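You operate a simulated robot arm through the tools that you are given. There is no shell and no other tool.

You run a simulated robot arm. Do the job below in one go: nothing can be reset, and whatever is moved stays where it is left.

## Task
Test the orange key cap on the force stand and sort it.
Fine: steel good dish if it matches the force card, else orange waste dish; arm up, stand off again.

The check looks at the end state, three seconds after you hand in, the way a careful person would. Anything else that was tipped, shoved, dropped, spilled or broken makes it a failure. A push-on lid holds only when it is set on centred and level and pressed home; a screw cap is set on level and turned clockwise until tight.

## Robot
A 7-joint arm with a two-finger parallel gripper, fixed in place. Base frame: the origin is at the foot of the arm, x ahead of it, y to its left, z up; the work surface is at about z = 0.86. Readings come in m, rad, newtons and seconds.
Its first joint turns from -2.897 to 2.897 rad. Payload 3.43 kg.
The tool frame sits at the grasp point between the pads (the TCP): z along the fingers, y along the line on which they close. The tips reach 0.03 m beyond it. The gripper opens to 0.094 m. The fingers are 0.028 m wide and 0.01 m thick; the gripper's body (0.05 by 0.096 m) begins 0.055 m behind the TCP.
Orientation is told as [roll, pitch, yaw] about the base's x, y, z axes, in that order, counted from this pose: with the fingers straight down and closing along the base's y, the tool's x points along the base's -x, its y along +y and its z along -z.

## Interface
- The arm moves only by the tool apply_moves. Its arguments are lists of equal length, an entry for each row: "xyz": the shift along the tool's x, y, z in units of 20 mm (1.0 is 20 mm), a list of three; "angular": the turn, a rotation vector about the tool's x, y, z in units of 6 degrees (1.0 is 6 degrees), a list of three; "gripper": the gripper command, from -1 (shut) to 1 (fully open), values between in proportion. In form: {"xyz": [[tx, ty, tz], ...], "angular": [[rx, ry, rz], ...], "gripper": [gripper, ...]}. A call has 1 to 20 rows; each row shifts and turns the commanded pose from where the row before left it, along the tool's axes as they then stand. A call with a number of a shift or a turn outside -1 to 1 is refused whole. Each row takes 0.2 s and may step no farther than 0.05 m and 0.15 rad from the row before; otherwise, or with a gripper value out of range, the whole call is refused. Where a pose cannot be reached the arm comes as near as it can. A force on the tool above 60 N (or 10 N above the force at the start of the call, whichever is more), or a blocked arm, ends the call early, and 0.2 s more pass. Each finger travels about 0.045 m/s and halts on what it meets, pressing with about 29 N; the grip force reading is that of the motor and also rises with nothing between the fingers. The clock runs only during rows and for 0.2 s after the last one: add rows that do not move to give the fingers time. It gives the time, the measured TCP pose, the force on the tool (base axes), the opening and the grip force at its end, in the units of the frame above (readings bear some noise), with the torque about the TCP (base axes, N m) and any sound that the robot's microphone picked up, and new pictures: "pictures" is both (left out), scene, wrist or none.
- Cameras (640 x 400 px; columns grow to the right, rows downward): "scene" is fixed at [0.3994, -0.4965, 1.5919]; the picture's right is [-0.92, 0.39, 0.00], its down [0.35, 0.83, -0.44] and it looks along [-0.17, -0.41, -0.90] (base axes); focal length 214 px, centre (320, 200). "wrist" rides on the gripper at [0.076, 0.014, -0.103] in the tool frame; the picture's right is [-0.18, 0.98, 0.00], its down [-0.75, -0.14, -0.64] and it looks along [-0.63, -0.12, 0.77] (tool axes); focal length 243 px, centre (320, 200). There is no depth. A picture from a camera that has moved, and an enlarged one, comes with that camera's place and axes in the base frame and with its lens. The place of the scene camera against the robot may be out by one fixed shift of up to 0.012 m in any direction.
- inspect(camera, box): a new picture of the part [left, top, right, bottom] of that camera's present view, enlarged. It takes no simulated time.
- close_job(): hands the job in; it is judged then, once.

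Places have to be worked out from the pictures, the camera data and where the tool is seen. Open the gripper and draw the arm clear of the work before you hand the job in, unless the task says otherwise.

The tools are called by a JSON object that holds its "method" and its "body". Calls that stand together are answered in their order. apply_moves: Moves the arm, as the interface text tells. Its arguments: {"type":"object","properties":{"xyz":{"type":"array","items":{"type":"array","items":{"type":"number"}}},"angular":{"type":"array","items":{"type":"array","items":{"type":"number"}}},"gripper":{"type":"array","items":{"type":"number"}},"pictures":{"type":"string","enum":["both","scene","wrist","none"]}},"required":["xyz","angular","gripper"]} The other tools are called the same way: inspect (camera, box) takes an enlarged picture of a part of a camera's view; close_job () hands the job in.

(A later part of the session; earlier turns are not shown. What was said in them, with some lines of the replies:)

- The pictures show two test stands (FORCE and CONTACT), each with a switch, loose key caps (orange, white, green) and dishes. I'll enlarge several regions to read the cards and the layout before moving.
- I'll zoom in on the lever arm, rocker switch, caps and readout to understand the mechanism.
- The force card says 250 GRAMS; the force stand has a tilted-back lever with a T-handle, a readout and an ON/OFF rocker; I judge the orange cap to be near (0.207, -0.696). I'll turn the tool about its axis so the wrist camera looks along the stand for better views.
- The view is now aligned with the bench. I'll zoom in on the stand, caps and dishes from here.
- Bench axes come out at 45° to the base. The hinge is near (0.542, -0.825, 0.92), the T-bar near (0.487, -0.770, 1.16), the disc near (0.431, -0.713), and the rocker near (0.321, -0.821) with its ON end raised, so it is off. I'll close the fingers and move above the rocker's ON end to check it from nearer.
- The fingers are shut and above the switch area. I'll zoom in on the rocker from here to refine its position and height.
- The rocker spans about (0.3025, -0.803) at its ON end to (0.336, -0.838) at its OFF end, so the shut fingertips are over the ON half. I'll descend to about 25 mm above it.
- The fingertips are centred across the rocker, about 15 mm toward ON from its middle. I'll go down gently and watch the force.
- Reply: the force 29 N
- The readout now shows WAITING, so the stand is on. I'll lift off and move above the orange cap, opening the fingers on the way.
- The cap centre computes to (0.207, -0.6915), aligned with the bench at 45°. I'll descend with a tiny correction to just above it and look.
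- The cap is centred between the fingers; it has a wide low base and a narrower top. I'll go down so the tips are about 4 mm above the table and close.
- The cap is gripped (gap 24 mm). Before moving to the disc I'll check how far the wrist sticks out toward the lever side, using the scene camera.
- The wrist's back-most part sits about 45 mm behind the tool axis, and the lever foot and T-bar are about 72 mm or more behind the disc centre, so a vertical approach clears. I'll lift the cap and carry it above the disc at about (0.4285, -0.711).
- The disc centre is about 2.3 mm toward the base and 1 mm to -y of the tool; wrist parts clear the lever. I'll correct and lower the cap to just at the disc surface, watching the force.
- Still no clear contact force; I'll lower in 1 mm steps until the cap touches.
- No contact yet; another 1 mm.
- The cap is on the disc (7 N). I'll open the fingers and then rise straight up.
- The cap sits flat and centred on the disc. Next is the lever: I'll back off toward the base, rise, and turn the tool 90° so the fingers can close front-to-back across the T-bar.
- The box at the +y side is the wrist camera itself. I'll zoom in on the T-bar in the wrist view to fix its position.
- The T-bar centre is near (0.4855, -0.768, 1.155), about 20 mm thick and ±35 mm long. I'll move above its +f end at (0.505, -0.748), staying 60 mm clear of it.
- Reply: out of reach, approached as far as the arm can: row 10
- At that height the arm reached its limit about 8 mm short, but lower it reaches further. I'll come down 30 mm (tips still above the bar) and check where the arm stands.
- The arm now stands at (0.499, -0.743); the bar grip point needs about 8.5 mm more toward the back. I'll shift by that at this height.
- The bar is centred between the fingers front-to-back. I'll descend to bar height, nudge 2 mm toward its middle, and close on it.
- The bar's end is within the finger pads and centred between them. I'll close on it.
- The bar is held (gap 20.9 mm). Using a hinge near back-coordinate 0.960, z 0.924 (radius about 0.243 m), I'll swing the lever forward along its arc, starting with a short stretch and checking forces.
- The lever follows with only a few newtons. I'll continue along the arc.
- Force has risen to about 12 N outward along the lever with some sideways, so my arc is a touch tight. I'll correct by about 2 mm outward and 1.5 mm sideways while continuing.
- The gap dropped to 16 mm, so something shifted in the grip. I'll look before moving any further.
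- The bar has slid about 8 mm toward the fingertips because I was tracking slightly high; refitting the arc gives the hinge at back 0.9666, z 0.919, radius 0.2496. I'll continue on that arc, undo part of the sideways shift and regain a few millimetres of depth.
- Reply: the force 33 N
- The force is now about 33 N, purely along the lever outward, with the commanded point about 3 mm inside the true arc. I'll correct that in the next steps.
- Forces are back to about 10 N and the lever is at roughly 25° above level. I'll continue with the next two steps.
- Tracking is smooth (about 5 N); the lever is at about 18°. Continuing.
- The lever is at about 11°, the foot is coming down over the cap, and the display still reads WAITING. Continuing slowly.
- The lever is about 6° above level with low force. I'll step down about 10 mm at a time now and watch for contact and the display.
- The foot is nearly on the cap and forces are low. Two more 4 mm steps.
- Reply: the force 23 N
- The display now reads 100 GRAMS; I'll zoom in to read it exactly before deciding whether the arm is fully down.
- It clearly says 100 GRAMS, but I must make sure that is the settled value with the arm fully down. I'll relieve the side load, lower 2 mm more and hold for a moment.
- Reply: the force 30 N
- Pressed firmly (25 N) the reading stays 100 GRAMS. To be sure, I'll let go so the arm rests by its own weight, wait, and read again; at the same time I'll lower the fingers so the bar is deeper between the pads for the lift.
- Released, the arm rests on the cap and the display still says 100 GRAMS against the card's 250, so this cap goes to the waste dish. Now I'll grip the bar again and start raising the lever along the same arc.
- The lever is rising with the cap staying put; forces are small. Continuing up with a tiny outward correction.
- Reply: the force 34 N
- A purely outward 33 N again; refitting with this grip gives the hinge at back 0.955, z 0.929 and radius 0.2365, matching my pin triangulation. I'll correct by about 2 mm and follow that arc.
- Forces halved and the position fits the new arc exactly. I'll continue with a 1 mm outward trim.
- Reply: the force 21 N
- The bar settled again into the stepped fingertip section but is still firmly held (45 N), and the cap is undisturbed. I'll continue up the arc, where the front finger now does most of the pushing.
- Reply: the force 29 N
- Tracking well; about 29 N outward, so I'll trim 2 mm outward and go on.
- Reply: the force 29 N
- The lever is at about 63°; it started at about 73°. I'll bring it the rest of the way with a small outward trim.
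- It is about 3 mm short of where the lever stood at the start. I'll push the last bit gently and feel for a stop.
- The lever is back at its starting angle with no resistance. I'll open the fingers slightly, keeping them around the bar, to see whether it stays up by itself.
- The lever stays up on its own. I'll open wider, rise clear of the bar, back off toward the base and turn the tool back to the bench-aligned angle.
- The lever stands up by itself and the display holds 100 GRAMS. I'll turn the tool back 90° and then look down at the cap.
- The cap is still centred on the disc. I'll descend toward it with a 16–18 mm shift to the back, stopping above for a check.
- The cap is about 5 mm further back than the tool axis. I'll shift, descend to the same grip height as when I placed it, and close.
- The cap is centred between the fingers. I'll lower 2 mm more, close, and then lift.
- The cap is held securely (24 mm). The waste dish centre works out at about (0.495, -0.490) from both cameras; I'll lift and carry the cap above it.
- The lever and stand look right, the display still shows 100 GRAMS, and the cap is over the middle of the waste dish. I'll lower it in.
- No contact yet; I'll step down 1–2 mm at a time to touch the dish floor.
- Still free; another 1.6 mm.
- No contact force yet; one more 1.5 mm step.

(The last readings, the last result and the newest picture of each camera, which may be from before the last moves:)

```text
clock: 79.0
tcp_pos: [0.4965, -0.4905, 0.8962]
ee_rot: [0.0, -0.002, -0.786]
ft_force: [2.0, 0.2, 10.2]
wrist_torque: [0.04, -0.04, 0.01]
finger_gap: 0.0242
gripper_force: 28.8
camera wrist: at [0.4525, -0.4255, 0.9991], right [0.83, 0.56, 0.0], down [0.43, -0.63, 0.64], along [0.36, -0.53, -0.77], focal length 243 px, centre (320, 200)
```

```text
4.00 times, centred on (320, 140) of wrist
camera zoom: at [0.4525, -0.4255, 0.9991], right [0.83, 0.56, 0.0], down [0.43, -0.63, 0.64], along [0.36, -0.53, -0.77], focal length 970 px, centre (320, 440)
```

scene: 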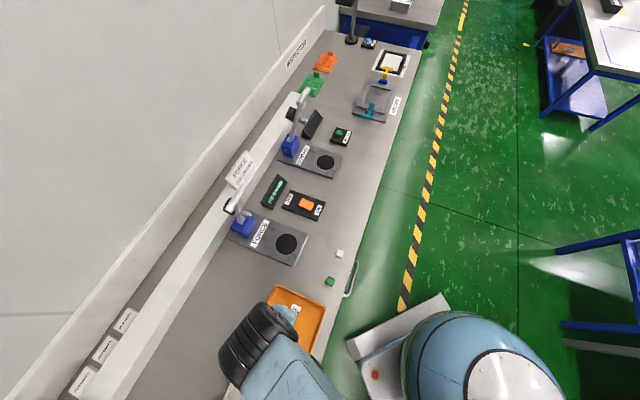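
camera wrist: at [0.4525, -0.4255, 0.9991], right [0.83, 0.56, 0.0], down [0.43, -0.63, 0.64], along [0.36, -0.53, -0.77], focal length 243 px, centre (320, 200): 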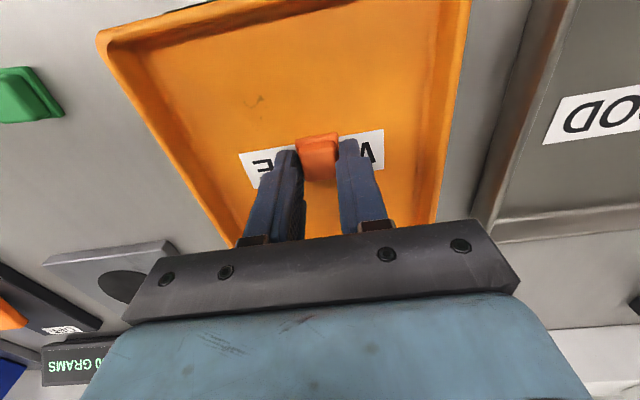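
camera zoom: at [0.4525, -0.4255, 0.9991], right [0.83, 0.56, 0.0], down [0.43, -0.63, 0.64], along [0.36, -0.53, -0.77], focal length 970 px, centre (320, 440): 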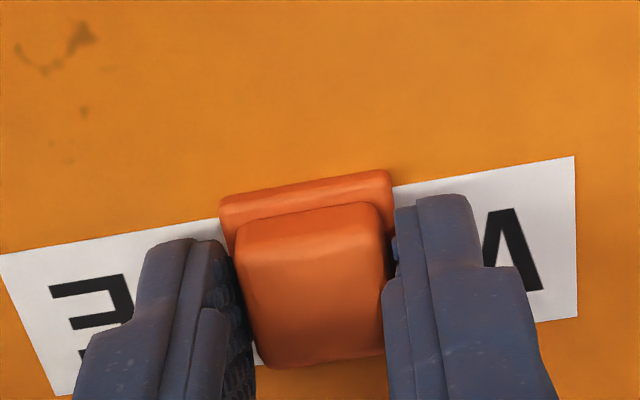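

The cap is touching the dish floor (10 N). I'll release it, rise straight up and check.

{"method": "apply_moves", "body": {"xyz": [[0, 0, -0.04], [0, 0, 0], [0, 0, 0], [0, 0, 0], [0, 0, -0.4], [0, 0, -0.8], [0, 0, -0.9], [0, 0, -0.9], [0, 0, -0.9], [0, 0, -0.9], [0, 0, 0]], "angular": [[0, 0, 0], [0, 0, 0], [0, 0, 0], [0, 0, 0], [0, 0, 0], [0, 0, 0], [0, 0, 0], [0, 0, 0], [0, 0, 0], [0, 0, 0], [0, 0, 0]], "gripper": [0.1, 0.1, 0.1, 0.1, 0.1, 0.1, 0.1, 0.1, 0.1, 0.1, 0.1], "pictures": "both"}}

{"method": "inspect", "body": {"camera": "wrist", "box": [200, 20, 440, 180]}}

```text
clock: 81.4
tcp_pos: [0.4982, -0.4925, 0.993]
ee_rot: [0.0, 0.001, -0.787]
ft_force: [-0.4, 0.2, -0.7]
wrist_torque: [0.01, -0.01, 0.0]
finger_gap: 0.0517
gripper_force: 0.0
camera wrist: at [0.4536, -0.4277, 1.0952], right [0.83, 0.56, 0.0], down [0.43, -0.63, 0.64], along [0.36, -0.53, -0.77], focal length 243 px, centre (320, 200)
```

scene: 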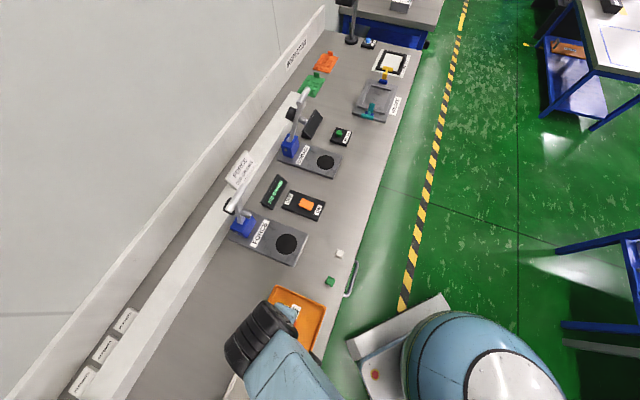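
wrist: 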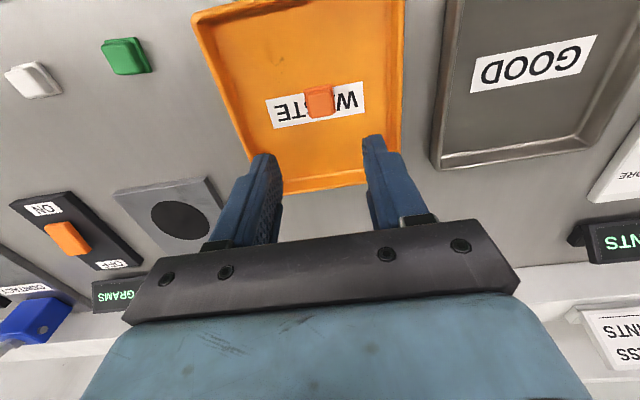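

```text
2.50 times, centred on (320, 100) of wrist
camera zoom: at [0.4536, -0.4277, 1.0952], right [0.83, 0.56, 0.0], down [0.43, -0.63, 0.64], along [0.36, -0.53, -0.77], focal length 606 px, centre (320, 450)
```

zoom: 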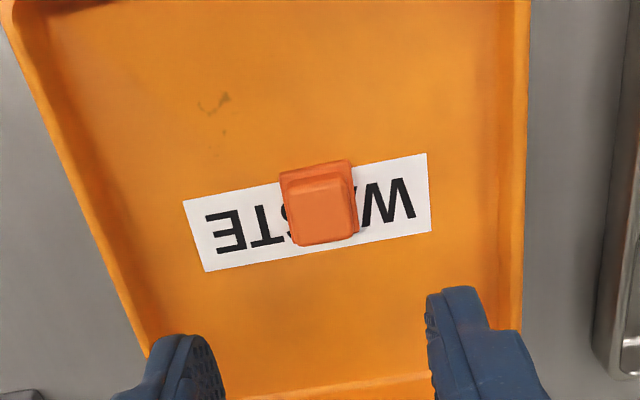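

The orange cap sits flat in the waste dish. Now I'll switch the stand off: rise, shut the fingers and travel along the bench (well in front of the lever) toward the rocker.

{"method": "apply_moves", "body": {"xyz": [[0, 0, -0.9], [0, 0, -0.9], [0, 0, -0.9], [0, -1, -0.1], [0, -1, -0.1], [0, -1, -0.1], [0, -1, -0.1], [0, -1, -0.1], [0, -1, -0.1], [0, -1, -0.1], [0, -1, -0.1], [0, -1, -0.1], [0, -1, -0.1], [0, -1, -0.1], [0, -1, -0.1], [0, -1, -0.1], [0, -1, -0.1], [0, -1, -0.1], [0, 0, 0]], "angular": [[0, 0, 0], [0, 0, 0], [0, 0, 0], [0, 0, 0], [0, 0, 0], [0, 0, 0], [0, 0, 0], [0, 0, 0], [0, 0, 0], [0, 0, 0], [0, 0, 0], [0, 0, 0], [0, 0, 0], [0, 0, 0], [0, 0, 0], [0, 0, 0], [0, 0, 0], [0, 0, 0], [0, 0, 0]], "gripper": [-1, -1, -1, -1, -1, -1, -1, -1, -1, -1, -1, -1, -1, -1, -1, -1, -1, -1, -1], "pictures": "wrist"}}

```text
clock: 85.4
tcp_pos: [0.2831, -0.7027, 1.0782]
ee_rot: [0.0, 0.001, -0.786]
ft_force: [0.3, 0.1, -1.2]
wrist_torque: [-0.03, 0.02, 0.02]
finger_gap: 0.0
gripper_force: 29.2
camera wrist: at [0.24, -0.6388, 1.1801], right [0.82, 0.57, 0.0], down [0.43, -0.63, 0.64], along [0.36, -0.53, -0.77], focal length 243 px, centre (320, 200)
```

wrist: 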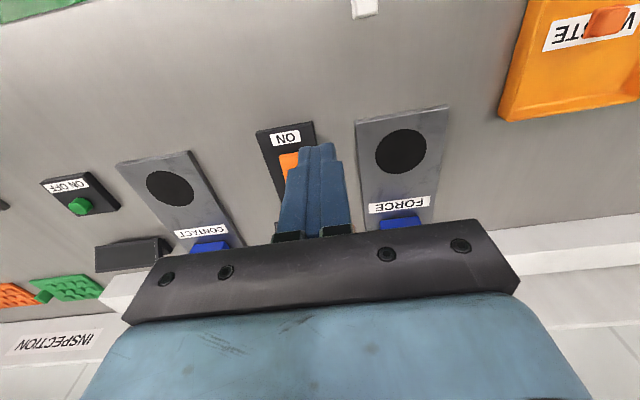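

Next I'll move over the OFF end of the rocker (about (0.330, -0.832)), staying high, and check with the camera.

{"method": "apply_moves", "body": {"xyz": [[0, -0.97, 0], [0, -0.97, 0], [0, -0.96, 0], [-0.89, 0, 0], [-0.89, 0, 0], [-0.89, 0, 0], [-0.89, 0, 0], [-0.89, 0, 0], [-0.89, 0, 0], [-0.89, 0, 0], [0, 0, 0]], "angular": [[0, 0, 0], [0, 0, 0], [0, 0, 0], [0, 0, 0], [0, 0, 0], [0, 0, 0], [0, 0, 0], [0, 0, 0], [0, 0, 0], [0, 0, 0], [0, 0, 0]], "gripper": [-1, -1, -1, -1, -1, -1, -1, -1, -1, -1, -1], "pictures": "both"}}

{"method": "inspect", "body": {"camera": "wrist", "box": [260, 40, 380, 170]}}

{"method": "inspect", "body": {"camera": "scene", "box": [220, 130, 340, 250]}}

```text
clock: 87.8
tcp_pos: [0.3315, -0.8294, 1.0764]
ee_rot: [-0.002, -0.001, -0.787]
ft_force: [0.7, 1.7, 0.4]
wrist_torque: [0.0, 0.0, -0.01]
finger_gap: 0.0
gripper_force: 28.7
camera wrist: at [0.2869, -0.7667, 1.1791], right [0.83, 0.56, 0.0], down [0.43, -0.63, 0.64], along [0.36, -0.53, -0.77], focal length 243 px, centre (320, 200)
```

scene: 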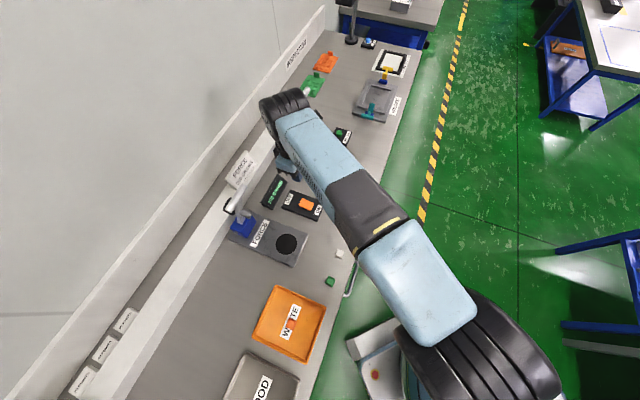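
wrist: 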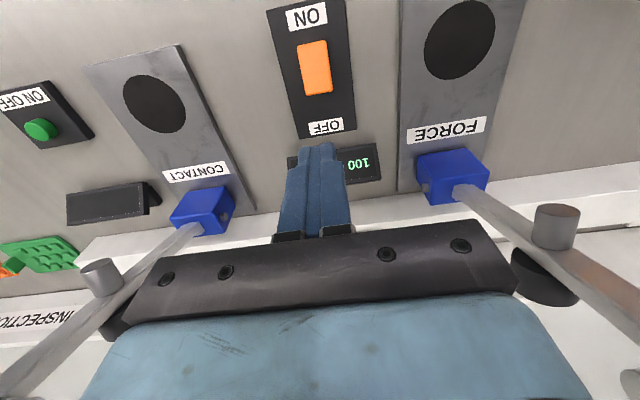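

```text
3.08 times, centred on (320, 105) of wrist
camera zoom: at [0.2869, -0.7667, 1.1791], right [0.83, 0.56, 0.0], down [0.43, -0.63, 0.64], along [0.36, -0.53, -0.77], focal length 746 px, centre (320, 492)
```

zoom: 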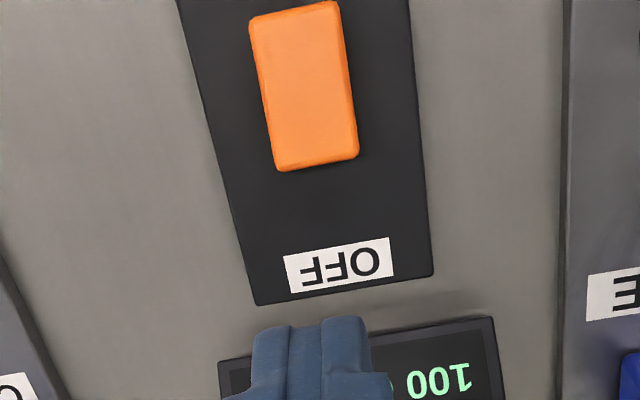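

```text
3.33 times, centred on (280, 190) of scene
camera zoom: at [0.3994, -0.4965, 1.5919], right [-0.92, 0.39, 0.0], down [0.35, 0.83, -0.44], along [-0.17, -0.41, -0.9], focal length 715 px, centre (453, 233)
```

zoom: 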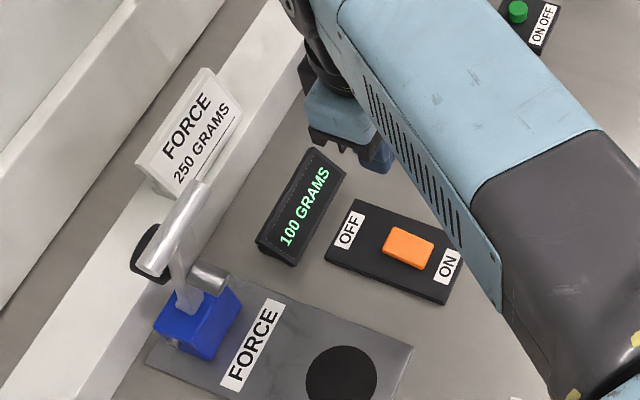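

The OFF end is now the raised one, and its edge is about 6 mm behind the tip centre, so the tips are over the OFF half. I'll descend with a 2 mm sideways trim to just above it.

{"method": "apply_moves", "body": {"xyz": [[0, -0.1, 0.9], [0, 0, 0.9], [0, 0, 0.9], [0, 0, 0.9], [0, 0, 0.9], [0, 0, 0.9], [0, 0, 0.9], [0, 0, 0.6], [0, 0, 0]], "angular": [[0, 0, 0], [0, 0, 0], [0, 0, 0], [0, 0, 0], [0, 0, 0], [0, 0, 0], [0, 0, 0], [0, 0, 0], [0, 0, 0]], "gripper": [-1, -1, -1, -1, -1, -1, -1, -1, -1], "pictures": "wrist"}}

{"method": "inspect", "body": {"camera": "wrist", "box": [240, 60, 400, 190]}}

{"method": "inspect", "body": {"camera": "scene", "box": [240, 140, 340, 230]}}

```text
clock: 89.8
tcp_pos: [0.3301, -0.8335, 0.939]
ee_rot: [0.0, -0.001, -0.786]
ft_force: [0.3, -0.4, 0.1]
wrist_torque: [0.01, -0.02, 0.01]
finger_gap: 0.0
gripper_force: 29.3
camera wrist: at [0.2863, -0.7699, 1.041], right [0.83, 0.56, 0.0], down [0.43, -0.63, 0.64], along [0.36, -0.53, -0.77], focal length 243 px, centre (320, 200)
```

wrist: 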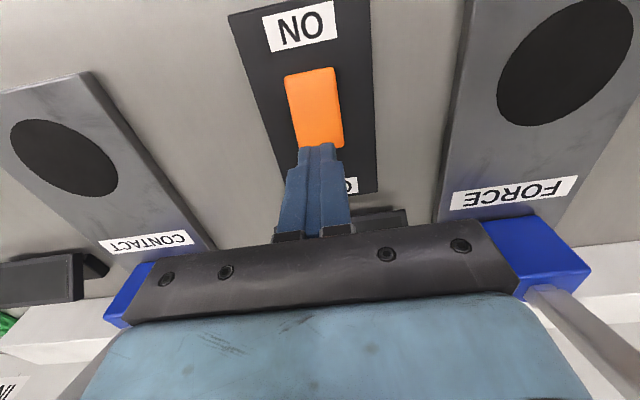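

```text
3.08 times, centred on (320, 125) of wrist
camera zoom: at [0.2863, -0.7699, 1.041], right [0.83, 0.56, 0.0], down [0.43, -0.63, 0.64], along [0.36, -0.53, -0.77], focal length 746 px, centre (320, 431)
```

zoom: 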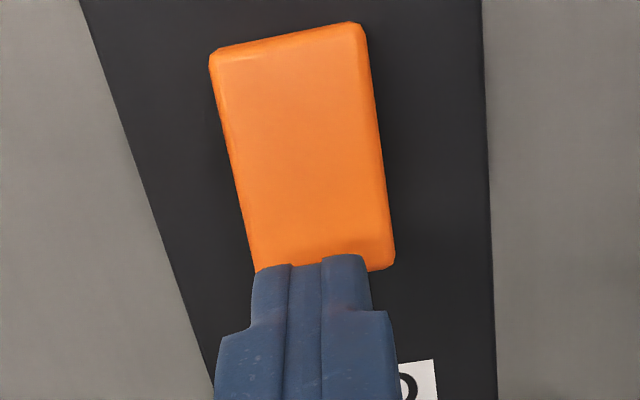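

```text
4.44 times, centred on (290, 185) of scene
camera zoom: at [0.3994, -0.4965, 1.5919], right [-0.92, 0.39, 0.0], down [0.35, 0.83, -0.44], along [-0.17, -0.41, -0.9], focal length 953 px, centre (453, 267)
```

zoom: 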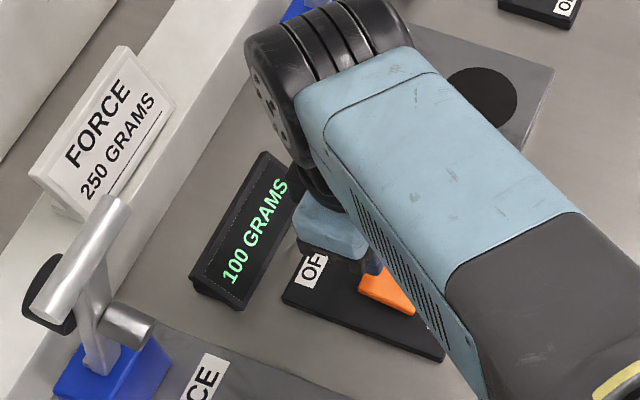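

The tips are centred across the rocker and about 8 mm in from its OFF edge. I'll press down gently as before.

{"method": "apply_moves", "body": {"xyz": [[0, 0, 0.5], [0, 0, 0.4], [0, 0, 0.1], [0, 0, 0.1], [0, 0, 0.1], [0, 0, 0]], "angular": [[0, 0, 0], [0, 0, 0], [0, 0, 0], [0, 0, 0], [0, 0, 0], [0, 0, 0]], "gripper": [-1, -1, -1, -1, -1, -1], "pictures": "wrist"}}

{"method": "inspect", "body": {"camera": "scene", "box": [240, 140, 340, 230]}}

```text
clock: 91.2
tcp_pos: [0.33, -0.8333, 0.917]
ee_rot: [-0.001, -0.004, -0.786]
ft_force: [7.7, -8.5, 18.7]
wrist_torque: [-0.06, -0.08, 0.04]
finger_gap: 0.0002
gripper_force: 29.1
camera wrist: at [0.2864, -0.7689, 1.0183], right [0.82, 0.57, 0.0], down [0.43, -0.63, 0.64], along [0.36, -0.53, -0.76], focal length 243 px, centre (320, 200)
```

wrist: 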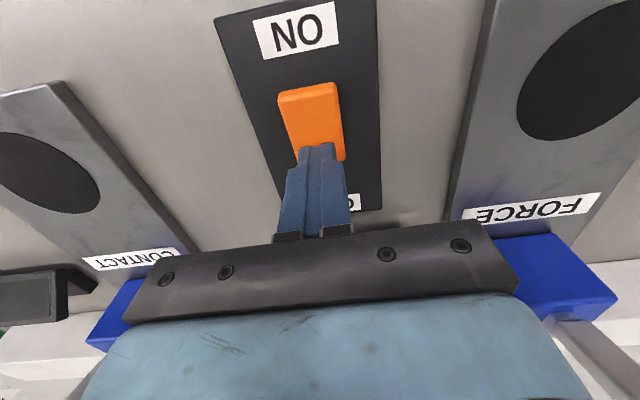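

```text
4.44 times, centred on (290, 185) of scene
camera zoom: at [0.3994, -0.4965, 1.5919], right [-0.92, 0.39, 0.0], down [0.35, 0.83, -0.44], along [-0.17, -0.41, -0.9], focal length 953 px, centre (453, 267)
```

zoom: 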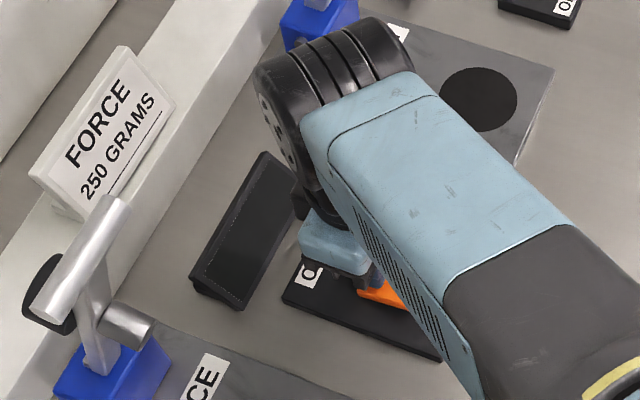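

The display has gone dark, so the stand is off. I'll lift straight up, back away toward the base and open the gripper.

{"method": "apply_moves", "body": {"xyz": [[0, 0, -0.5], [0, 0, -0.9], [0, 0, -0.9], [0, 0, -0.9], [0, 0, -0.9], [0, 0, -0.9], [0, 0, -0.9], [0.9, 0, -0.9], [0.9, 0, -0.9], [0.9, 0, -0.9], [0.9, 0, -0.9], [0.9, 0, -0.9], [0.9, 0, -0.9], [0.9, 0, -0.9], [0.9, 0, -0.9], [0.9, 0, -0.9], [0.9, 0, -0.9], [0, 0, 0], [0, 0, 0], [0, 0, 0]], "angular": [[0, 0, 0], [0, 0, 0], [0, 0, 0], [0, 0, 0], [0, 0, 0], [0, 0, 0], [0, 0, 0], [0, 0, 0], [0, 0, 0], [0, 0, 0], [0, 0, 0], [0, 0, 0], [0, 0, 0], [0, 0, 0], [0, 0, 0], [0, 0, 0], [0, 0, 0], [0, 0, 0], [0, 0, 0], [0, 0, 0]], "gripper": [-1, -1, -1, -1, -1, -1, -1, -1, -1, -1, -1, -1, 1, 1, 1, 1, 1, 1, 1, 1], "pictures": "both"}}

{"method": "inspect", "body": {"camera": "scene", "box": [200, 120, 360, 270]}}

{"method": "inspect", "body": {"camera": "scene", "box": [200, 230, 380, 400]}}

{"method": "inspect", "body": {"camera": "scene", "box": [255, 165, 335, 225]}}

```text
clock: 95.4
tcp_pos: [0.2038, -0.7043, 1.212]
ee_rot: [0.0, 0.0, -0.787]
ft_force: [0.3, 0.4, 0.2]
wrist_torque: [0.0, -0.01, -0.02]
finger_gap: 0.0938
gripper_force: 0.0
camera wrist: at [0.159, -0.6403, 1.3141], right [0.83, 0.56, 0.0], down [0.43, -0.63, 0.64], along [0.36, -0.53, -0.77], focal length 243 px, centre (320, 200)
```

scene: 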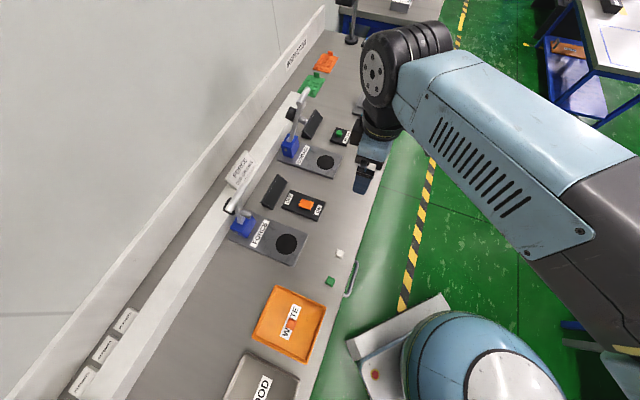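
wrist: 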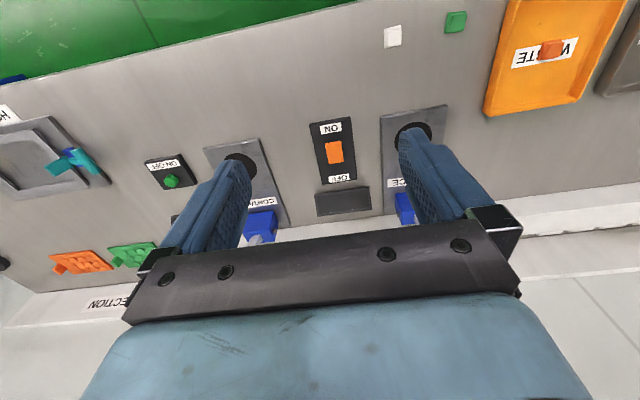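

```text
2.67 times, centred on (280, 195) of scene
camera zoom: at [0.3994, -0.4965, 1.5919], right [-0.92, 0.39, 0.0], down [0.35, 0.83, -0.44], along [-0.17, -0.41, -0.9], focal length 572 px, centre (427, 213)
```

zoom: 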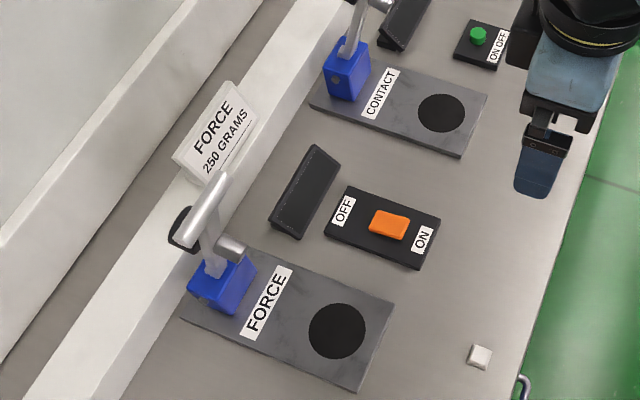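

```text
2.35 times, centred on (290, 315) of scene
camera zoom: at [0.3994, -0.4965, 1.5919], right [-0.92, 0.39, 0.0], down [0.35, 0.83, -0.44], along [-0.17, -0.41, -0.9], focal length 505 px, centre (391, -71)
```

zoom: 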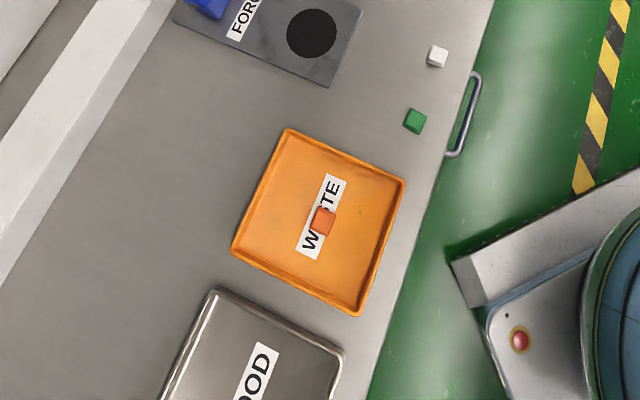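

```text
6.67 times, centred on (295, 195) of scene
camera zoom: at [0.3994, -0.4965, 1.5919], right [-0.92, 0.39, 0.0], down [0.35, 0.83, -0.44], along [-0.17, -0.41, -0.9], focal length 1430 px, centre (487, 233)
```

zoom: 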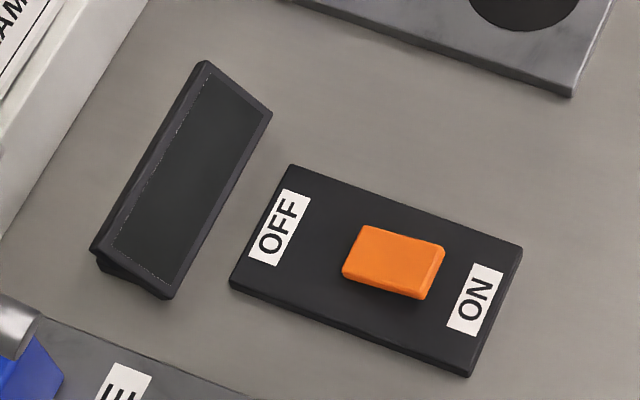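

The orange cap lies in the waste dish. The lever is up, the rocker is at OFF and the display is dark. The other caps, dishes and stands look untouched, and the gripper is open and clear of the work, so I'm handing the job in.

{"method": "close_job", "body": {}}

```text
The job is handed in.
```

I tested the orange key cap on the force stand and put it in the orange waste dish, because it doesn't match the force card. The stand read 100 grams and the card asks for 250. The reading was the same with the stand arm pressed down firmly and with it resting on the cap by its own weight.

The stand arm is back up, and the stand is switched off with its display dark. In the last pictures I saw nothing else disturbed. The gripper is open and clear of the bench.
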